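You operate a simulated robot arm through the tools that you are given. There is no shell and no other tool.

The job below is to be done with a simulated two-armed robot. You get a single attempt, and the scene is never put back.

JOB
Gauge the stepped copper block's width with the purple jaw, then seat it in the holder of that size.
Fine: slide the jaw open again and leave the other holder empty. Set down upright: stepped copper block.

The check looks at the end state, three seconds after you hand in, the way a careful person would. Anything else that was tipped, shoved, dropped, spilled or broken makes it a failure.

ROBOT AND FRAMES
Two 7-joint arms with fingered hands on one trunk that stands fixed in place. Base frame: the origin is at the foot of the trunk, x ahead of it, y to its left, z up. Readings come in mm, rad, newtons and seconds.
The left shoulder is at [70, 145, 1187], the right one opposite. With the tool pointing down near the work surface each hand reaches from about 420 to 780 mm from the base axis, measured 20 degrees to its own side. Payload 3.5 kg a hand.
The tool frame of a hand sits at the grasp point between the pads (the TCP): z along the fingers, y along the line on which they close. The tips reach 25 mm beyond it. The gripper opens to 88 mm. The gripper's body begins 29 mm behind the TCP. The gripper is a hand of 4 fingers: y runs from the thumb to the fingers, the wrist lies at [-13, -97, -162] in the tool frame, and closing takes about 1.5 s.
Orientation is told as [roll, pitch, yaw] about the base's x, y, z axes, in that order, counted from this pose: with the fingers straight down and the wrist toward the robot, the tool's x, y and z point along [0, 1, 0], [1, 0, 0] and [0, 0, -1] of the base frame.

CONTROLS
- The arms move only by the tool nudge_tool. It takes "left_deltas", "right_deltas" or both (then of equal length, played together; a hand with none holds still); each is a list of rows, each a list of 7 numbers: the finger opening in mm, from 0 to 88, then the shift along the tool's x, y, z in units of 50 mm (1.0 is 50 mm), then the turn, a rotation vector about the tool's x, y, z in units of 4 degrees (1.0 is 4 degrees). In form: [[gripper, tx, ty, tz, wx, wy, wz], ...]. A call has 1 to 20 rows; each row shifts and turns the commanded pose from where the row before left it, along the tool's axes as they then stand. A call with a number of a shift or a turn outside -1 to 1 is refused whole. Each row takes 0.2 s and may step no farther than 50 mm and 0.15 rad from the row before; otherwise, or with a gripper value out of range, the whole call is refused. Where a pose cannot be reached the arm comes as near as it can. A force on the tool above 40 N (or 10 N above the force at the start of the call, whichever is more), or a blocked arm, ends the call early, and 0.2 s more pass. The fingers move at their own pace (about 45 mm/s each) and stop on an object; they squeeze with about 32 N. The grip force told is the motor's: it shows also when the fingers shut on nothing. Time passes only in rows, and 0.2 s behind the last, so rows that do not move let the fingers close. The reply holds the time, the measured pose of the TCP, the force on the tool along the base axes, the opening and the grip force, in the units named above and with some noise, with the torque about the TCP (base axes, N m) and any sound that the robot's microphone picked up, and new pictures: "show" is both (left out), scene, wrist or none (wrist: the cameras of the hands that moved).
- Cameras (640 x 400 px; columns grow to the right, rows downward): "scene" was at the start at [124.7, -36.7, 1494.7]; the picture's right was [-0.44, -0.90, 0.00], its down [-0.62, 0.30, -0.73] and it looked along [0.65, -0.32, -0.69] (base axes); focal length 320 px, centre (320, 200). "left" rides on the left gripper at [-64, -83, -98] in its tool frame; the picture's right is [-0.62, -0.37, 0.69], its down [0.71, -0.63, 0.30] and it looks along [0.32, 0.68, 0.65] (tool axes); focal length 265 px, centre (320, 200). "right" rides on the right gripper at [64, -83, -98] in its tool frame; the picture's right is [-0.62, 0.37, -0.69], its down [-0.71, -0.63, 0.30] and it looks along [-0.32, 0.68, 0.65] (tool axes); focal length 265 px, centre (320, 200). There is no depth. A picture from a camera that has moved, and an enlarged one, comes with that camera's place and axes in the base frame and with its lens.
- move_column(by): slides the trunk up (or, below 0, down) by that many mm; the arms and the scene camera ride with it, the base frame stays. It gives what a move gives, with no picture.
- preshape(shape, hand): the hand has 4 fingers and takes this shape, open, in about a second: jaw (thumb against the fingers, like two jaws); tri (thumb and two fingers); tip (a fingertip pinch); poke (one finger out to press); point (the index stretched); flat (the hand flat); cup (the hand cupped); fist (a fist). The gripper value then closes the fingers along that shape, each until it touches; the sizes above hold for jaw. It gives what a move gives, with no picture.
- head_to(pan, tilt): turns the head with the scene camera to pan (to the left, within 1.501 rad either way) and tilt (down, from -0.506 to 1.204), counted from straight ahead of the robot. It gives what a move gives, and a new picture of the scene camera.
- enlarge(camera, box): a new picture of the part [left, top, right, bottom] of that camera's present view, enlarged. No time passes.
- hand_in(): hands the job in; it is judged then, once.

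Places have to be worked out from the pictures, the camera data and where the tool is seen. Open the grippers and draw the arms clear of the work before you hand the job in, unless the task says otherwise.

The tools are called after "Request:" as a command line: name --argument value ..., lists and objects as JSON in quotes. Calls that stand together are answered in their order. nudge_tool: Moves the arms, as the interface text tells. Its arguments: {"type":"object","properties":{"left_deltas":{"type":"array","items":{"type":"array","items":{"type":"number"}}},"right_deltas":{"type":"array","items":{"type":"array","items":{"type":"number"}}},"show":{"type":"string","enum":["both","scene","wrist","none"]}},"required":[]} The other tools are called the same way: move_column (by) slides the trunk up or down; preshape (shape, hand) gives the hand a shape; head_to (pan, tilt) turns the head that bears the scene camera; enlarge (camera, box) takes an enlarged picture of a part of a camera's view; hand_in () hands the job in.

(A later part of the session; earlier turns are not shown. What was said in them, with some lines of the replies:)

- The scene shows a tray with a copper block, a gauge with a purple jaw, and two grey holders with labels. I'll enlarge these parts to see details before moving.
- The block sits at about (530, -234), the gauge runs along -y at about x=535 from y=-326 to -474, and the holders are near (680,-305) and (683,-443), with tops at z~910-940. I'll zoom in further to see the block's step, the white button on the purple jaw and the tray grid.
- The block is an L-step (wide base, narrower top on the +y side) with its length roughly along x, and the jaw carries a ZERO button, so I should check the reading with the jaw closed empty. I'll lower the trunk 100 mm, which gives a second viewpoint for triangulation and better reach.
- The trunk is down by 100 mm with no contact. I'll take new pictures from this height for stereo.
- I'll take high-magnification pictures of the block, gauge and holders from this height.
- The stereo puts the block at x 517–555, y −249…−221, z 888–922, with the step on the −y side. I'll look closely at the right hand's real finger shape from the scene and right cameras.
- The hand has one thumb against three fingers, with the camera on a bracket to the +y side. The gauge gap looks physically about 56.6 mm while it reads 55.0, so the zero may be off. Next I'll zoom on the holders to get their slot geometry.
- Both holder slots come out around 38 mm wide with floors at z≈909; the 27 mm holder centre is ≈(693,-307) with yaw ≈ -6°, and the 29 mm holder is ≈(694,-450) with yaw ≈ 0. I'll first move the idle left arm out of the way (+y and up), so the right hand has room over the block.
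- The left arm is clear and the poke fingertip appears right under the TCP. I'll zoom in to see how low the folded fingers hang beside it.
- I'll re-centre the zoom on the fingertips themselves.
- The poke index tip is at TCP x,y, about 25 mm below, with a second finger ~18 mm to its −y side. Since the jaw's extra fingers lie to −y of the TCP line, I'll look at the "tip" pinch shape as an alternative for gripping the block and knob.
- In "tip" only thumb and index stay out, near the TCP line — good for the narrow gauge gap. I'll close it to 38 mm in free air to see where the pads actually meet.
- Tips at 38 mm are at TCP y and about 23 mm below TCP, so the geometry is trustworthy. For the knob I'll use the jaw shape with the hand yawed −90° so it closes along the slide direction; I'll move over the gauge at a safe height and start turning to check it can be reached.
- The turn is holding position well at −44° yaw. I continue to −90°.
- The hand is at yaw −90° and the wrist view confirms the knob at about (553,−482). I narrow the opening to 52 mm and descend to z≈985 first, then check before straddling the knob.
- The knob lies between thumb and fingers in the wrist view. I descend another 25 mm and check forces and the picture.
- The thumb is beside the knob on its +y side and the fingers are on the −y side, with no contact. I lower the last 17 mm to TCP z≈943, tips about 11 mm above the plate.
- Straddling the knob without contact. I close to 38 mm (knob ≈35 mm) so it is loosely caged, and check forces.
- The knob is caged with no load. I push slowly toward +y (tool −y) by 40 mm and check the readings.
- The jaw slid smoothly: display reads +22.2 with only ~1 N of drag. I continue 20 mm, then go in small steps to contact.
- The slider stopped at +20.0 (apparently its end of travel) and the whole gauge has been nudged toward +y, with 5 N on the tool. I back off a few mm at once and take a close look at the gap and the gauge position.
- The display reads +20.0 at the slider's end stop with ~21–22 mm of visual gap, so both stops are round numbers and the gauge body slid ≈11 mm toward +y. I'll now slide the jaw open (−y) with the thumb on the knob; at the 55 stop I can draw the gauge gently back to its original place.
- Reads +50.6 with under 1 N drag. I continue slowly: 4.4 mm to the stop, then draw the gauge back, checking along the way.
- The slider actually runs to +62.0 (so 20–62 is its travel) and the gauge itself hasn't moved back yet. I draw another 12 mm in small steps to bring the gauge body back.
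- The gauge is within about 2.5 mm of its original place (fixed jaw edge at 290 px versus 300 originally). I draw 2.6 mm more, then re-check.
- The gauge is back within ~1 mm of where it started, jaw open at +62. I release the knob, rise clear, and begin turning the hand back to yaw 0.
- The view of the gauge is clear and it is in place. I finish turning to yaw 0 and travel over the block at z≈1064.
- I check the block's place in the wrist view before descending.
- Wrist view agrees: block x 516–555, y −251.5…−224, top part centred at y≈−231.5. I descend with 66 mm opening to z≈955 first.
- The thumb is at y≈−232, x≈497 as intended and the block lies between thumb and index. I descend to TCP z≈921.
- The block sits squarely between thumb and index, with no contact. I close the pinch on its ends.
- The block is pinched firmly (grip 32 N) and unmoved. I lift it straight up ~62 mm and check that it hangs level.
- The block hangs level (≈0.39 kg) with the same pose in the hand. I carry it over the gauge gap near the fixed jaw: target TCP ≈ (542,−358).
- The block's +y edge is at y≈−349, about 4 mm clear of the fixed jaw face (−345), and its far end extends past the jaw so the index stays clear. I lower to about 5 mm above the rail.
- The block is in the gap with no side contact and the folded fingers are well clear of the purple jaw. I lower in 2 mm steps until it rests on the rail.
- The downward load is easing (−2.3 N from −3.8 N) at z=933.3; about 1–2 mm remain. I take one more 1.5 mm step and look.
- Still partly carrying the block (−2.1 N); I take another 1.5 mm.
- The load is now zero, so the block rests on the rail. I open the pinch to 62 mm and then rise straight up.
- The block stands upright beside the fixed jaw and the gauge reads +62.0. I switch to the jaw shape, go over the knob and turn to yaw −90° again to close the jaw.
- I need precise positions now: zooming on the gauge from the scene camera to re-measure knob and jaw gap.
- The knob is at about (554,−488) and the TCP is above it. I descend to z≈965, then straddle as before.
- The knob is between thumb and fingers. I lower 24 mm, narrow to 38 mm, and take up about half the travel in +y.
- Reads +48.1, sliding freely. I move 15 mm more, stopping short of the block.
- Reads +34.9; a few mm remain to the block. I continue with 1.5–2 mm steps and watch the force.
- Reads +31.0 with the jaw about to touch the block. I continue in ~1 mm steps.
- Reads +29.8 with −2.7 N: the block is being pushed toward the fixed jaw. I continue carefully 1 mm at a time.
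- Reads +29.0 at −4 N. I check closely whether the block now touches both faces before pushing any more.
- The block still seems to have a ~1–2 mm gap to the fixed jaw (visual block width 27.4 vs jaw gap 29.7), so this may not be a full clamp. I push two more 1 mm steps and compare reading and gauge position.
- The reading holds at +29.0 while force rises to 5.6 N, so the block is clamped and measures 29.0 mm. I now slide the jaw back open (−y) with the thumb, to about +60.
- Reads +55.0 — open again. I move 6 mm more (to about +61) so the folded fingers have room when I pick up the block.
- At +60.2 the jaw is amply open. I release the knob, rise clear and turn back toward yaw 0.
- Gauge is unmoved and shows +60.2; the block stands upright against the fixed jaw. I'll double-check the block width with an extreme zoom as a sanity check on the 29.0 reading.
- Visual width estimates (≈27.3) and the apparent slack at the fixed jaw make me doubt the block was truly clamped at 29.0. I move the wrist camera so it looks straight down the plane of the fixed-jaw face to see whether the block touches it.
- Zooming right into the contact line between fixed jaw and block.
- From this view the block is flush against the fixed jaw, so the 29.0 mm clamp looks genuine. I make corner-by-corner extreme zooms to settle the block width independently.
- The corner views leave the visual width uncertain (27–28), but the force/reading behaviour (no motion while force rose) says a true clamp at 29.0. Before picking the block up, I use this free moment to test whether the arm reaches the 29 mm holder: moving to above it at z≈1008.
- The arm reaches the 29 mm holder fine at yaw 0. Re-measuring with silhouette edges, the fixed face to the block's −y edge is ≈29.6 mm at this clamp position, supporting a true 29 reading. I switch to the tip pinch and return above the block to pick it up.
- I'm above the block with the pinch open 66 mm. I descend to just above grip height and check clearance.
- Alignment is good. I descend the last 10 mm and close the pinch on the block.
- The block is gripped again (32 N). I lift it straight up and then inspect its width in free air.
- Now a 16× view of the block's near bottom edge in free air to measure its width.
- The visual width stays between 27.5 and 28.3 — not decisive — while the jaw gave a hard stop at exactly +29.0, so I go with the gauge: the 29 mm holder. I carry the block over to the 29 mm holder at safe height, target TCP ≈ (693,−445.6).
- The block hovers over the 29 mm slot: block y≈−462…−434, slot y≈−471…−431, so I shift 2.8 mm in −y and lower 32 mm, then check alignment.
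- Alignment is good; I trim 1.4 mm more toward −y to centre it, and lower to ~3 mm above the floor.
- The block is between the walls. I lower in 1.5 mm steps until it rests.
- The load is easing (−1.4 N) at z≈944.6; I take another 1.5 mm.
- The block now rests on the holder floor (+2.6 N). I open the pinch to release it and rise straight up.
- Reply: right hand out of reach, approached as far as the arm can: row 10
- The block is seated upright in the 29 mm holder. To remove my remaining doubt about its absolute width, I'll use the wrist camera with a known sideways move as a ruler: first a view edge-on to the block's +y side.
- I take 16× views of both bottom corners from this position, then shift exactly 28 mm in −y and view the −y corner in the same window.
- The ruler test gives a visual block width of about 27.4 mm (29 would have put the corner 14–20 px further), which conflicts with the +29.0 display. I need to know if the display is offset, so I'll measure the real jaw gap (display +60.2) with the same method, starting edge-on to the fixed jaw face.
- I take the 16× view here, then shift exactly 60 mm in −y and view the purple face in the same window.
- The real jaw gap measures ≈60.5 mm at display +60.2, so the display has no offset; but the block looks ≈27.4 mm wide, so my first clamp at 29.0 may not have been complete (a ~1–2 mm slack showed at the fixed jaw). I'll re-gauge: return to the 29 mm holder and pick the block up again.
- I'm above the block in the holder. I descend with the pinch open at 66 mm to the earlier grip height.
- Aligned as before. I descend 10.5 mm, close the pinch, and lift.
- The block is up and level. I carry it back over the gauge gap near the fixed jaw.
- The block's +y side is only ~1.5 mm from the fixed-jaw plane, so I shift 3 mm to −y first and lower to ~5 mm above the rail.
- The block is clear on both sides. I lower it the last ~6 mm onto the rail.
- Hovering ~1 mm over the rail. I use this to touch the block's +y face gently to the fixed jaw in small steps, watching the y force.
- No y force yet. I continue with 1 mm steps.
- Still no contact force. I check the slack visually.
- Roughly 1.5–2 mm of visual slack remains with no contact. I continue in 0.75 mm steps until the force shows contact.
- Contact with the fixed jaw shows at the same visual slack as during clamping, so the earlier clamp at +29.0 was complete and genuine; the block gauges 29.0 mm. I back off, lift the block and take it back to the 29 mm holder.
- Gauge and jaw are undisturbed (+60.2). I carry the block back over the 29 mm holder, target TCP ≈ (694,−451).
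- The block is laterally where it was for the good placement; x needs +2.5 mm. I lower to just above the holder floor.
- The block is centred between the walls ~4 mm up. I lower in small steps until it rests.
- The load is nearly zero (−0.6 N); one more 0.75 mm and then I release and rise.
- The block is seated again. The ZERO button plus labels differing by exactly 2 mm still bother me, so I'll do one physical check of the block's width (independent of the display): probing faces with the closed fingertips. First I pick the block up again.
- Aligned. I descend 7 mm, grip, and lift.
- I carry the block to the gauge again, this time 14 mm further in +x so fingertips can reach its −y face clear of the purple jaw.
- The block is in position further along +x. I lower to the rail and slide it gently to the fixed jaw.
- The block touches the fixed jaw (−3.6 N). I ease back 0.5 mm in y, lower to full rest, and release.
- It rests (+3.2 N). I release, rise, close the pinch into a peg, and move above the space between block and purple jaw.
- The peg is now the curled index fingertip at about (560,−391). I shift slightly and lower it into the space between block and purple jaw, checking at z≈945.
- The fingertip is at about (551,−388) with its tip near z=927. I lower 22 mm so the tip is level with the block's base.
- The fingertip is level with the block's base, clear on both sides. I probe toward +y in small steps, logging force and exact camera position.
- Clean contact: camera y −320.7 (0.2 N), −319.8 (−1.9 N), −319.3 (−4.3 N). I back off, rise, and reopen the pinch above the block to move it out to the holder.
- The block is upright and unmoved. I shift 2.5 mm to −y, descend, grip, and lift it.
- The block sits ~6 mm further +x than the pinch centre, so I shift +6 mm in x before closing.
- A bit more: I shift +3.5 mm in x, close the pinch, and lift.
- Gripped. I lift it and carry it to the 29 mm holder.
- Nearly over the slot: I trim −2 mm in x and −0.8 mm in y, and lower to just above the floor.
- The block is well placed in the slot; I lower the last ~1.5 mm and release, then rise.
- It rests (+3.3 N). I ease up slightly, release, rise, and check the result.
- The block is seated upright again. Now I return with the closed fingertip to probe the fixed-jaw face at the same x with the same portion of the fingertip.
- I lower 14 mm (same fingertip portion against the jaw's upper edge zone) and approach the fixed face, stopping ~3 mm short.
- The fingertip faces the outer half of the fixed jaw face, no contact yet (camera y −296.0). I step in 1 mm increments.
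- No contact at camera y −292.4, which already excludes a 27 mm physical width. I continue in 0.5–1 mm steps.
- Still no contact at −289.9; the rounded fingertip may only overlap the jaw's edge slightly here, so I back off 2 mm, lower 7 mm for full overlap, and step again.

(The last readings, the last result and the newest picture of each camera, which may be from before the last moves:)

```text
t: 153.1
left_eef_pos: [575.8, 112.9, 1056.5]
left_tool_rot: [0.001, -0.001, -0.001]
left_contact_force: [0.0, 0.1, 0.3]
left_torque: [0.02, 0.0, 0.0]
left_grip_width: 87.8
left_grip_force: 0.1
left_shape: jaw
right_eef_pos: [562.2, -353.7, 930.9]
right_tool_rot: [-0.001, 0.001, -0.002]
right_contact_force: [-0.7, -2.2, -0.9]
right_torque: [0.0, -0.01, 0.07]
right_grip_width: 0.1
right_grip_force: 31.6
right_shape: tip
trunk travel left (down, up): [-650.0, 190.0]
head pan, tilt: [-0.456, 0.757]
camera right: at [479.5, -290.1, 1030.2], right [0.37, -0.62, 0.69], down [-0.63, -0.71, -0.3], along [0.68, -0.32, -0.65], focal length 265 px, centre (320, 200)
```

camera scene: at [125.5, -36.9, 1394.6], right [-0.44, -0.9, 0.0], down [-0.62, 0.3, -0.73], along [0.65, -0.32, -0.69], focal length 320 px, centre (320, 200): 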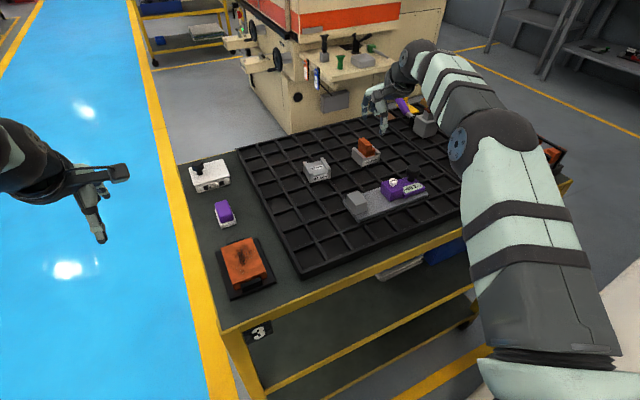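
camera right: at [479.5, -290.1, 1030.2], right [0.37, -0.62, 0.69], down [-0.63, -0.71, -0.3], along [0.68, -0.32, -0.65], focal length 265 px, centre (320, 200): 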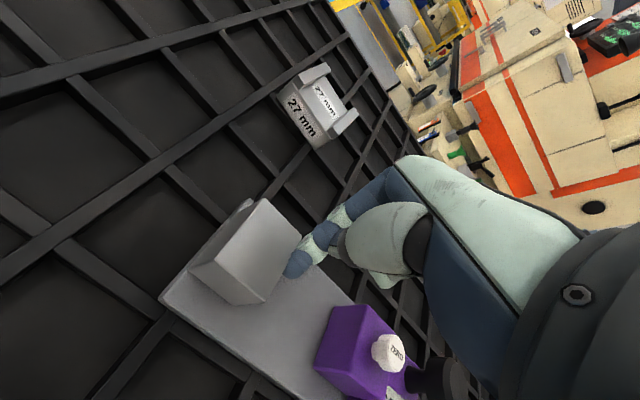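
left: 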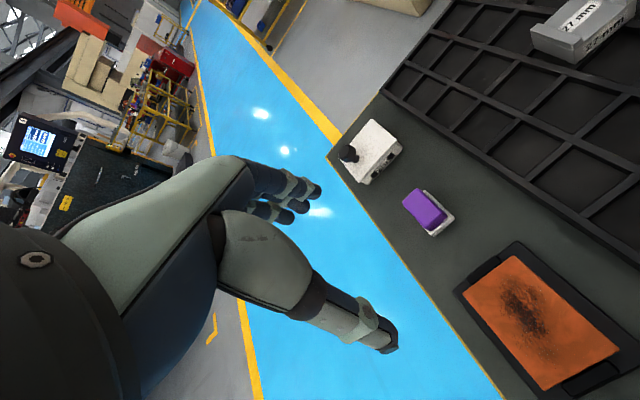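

Physical contact at matched force: block face at camera y −319.8, fixed face at −290.1 — a separation of ≈29.6 mm, confirming the block is physically 29 mm, not 27. The 29 mm holder is right. I back off, rise and open the hand.

Request:
nudge_tool --right_deltas '[[0, -0.1, 0, 0, 0, 0, 0], [0, -0.1, 0, 0, 0, 0, 0], [0, 0, 0, -0.4, 0, 0, 0], [0, 0, 0, -0.6, 0, 0, 0], [0, 0, 0, -0.8, 0, 0, 0], [0, 0, 0, -0.8, 0, 0, 0], [40, 0, -0.3, -0.5, 0, 0, 0], [88, 0, -0.6, -0.3, 0, 0, 0], [88, 0, -0.8, 0, 0, 0, 0], [88, 0, -0.8, 0, 0, 0, 0], [88, 0, -0.8, 0, 0, 0, 0], [88, 0, 0, 0, 0, 0, 0]]' --show "both"

Request:
enlarge --camera "scene" --box '[280, 130, 440, 240]'

Request:
enlarge --camera "scene" --box '[340, 185, 400, 225]'

Request:
enlarge --camera "scene" --box '[345, 135, 390, 170]'

```text
t: 155.7
left_eef_pos: [575.7, 113.2, 1056.1]
left_tool_rot: [0.002, 0.001, 0.0]
left_contact_force: [0.3, -1.0, 0.0]
left_torque: [0.02, 0.0, 0.0]
left_grip_width: 87.6
left_grip_force: 0.1
left_shape: jaw
right_eef_pos: [398.9, -363.2, 1098.5]
right_tool_rot: [0.0, 0.001, 0.001]
right_contact_force: [-0.5, 0.9, -0.1]
right_torque: [0.02, 0.03, -0.01]
right_grip_width: 87.4
right_grip_force: 0.0
right_shape: tip
trunk travel left (down, up): [-650.0, 190.0]
head pan, tilt: [-0.456, 0.757]
camera scene: at [125.5, -36.6, 1394.6], right [-0.44, -0.9, 0.0], down [-0.62, 0.3, -0.73], along [0.65, -0.32, -0.69], focal length 320 px, centre (320, 200)
camera right: at [315.5, -300.9, 1198.6], right [0.37, -0.62, 0.69], down [-0.63, -0.71, -0.3], along [0.68, -0.32, -0.65], focal length 265 px, centre (320, 200)
```

scene: 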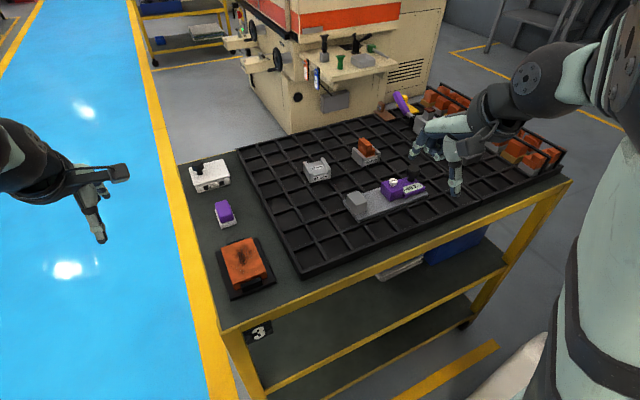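
right: 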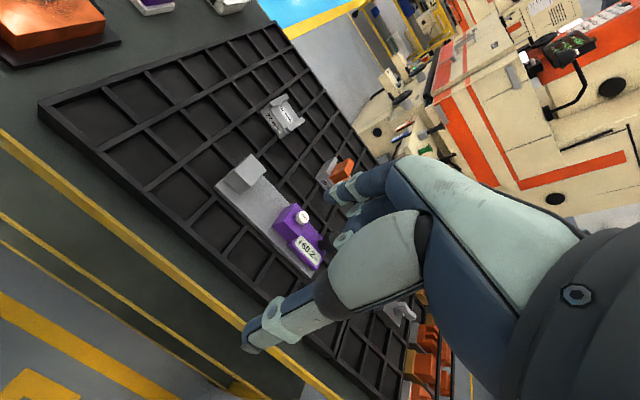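

```text
3.64 times, centred on (360, 185) of scene
camera zoom: at [125.5, -36.6, 1394.6], right [-0.44, -0.9, 0.0], down [-0.62, 0.3, -0.73], along [0.65, -0.32, -0.69], focal length 1164 px, centre (174, 254)
```

zoom: 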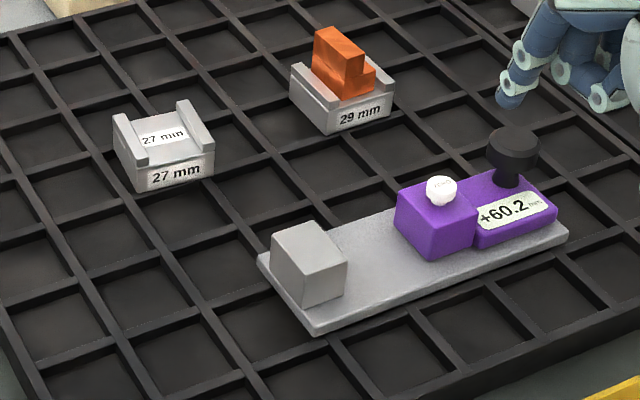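

```text
10.00 times, centred on (370, 205) of scene
camera zoom: at [125.5, -36.6, 1394.6], right [-0.44, -0.9, 0.0], down [-0.62, 0.3, -0.73], along [0.65, -0.32, -0.69], focal length 3202 px, centre (-180, 150)
```

zoom: 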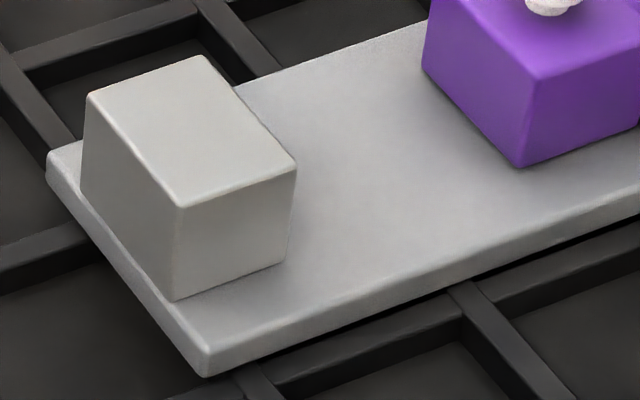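

```text
11.43 times, centred on (368, 152) of scene
camera zoom: at [125.5, -36.6, 1394.6], right [-0.44, -0.9, 0.0], down [-0.62, 0.3, -0.73], along [0.65, -0.32, -0.69], focal length 3660 px, centre (-223, 743)
```

zoom: 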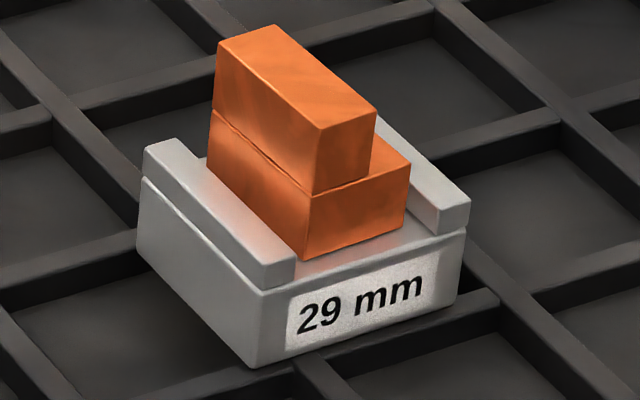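

All is in order: the block stands upright in the 29 mm holder, the 27 mm holder is empty, the jaw is open (+60.2), the gauge is in its original place, and both hands are open and clear. I hand in the job.

Request:
hand_in

```text
The job is handed in.
```

I seated the stepped copper block upright in the 29 mm holder and handed the job in. One doubt remains about its size: the display read 29.0 mm, but the camera views put the width nearer 27.4 mm.

**Gauging:** With the purple jaw closed on the block, the display held at +29.0 mm while the pushing force rose from 4 to 5.6 N.

**Why I trusted the display:** I had two reasons to doubt the reading: the camera width, and the ZERO button together with labels exactly 2 mm apart. So I ran two more checks.
- **Real jaw gap:** it measured about 60.5 mm at display +60.2, so I saw no zero error.
- **Fingertip probe:** touching the block's face and then the bare fixed jaw gave about 29.6 mm, which rules out 27 mm as the width the block actually occupies.

**State at hand-in:**
- The jaw is open at +60.2 mm; it started at +55.0.
- The 27 mm holder is empty.
- Both hands are open and clear of the work.

**Disturbance:** On the first empty close, the slider reached its stop at +20.0 and my push slid the whole gauge about 11 mm. I drew it back, and the last pictures show it within about 1 mm of where it started. I never pressed the ZERO button.
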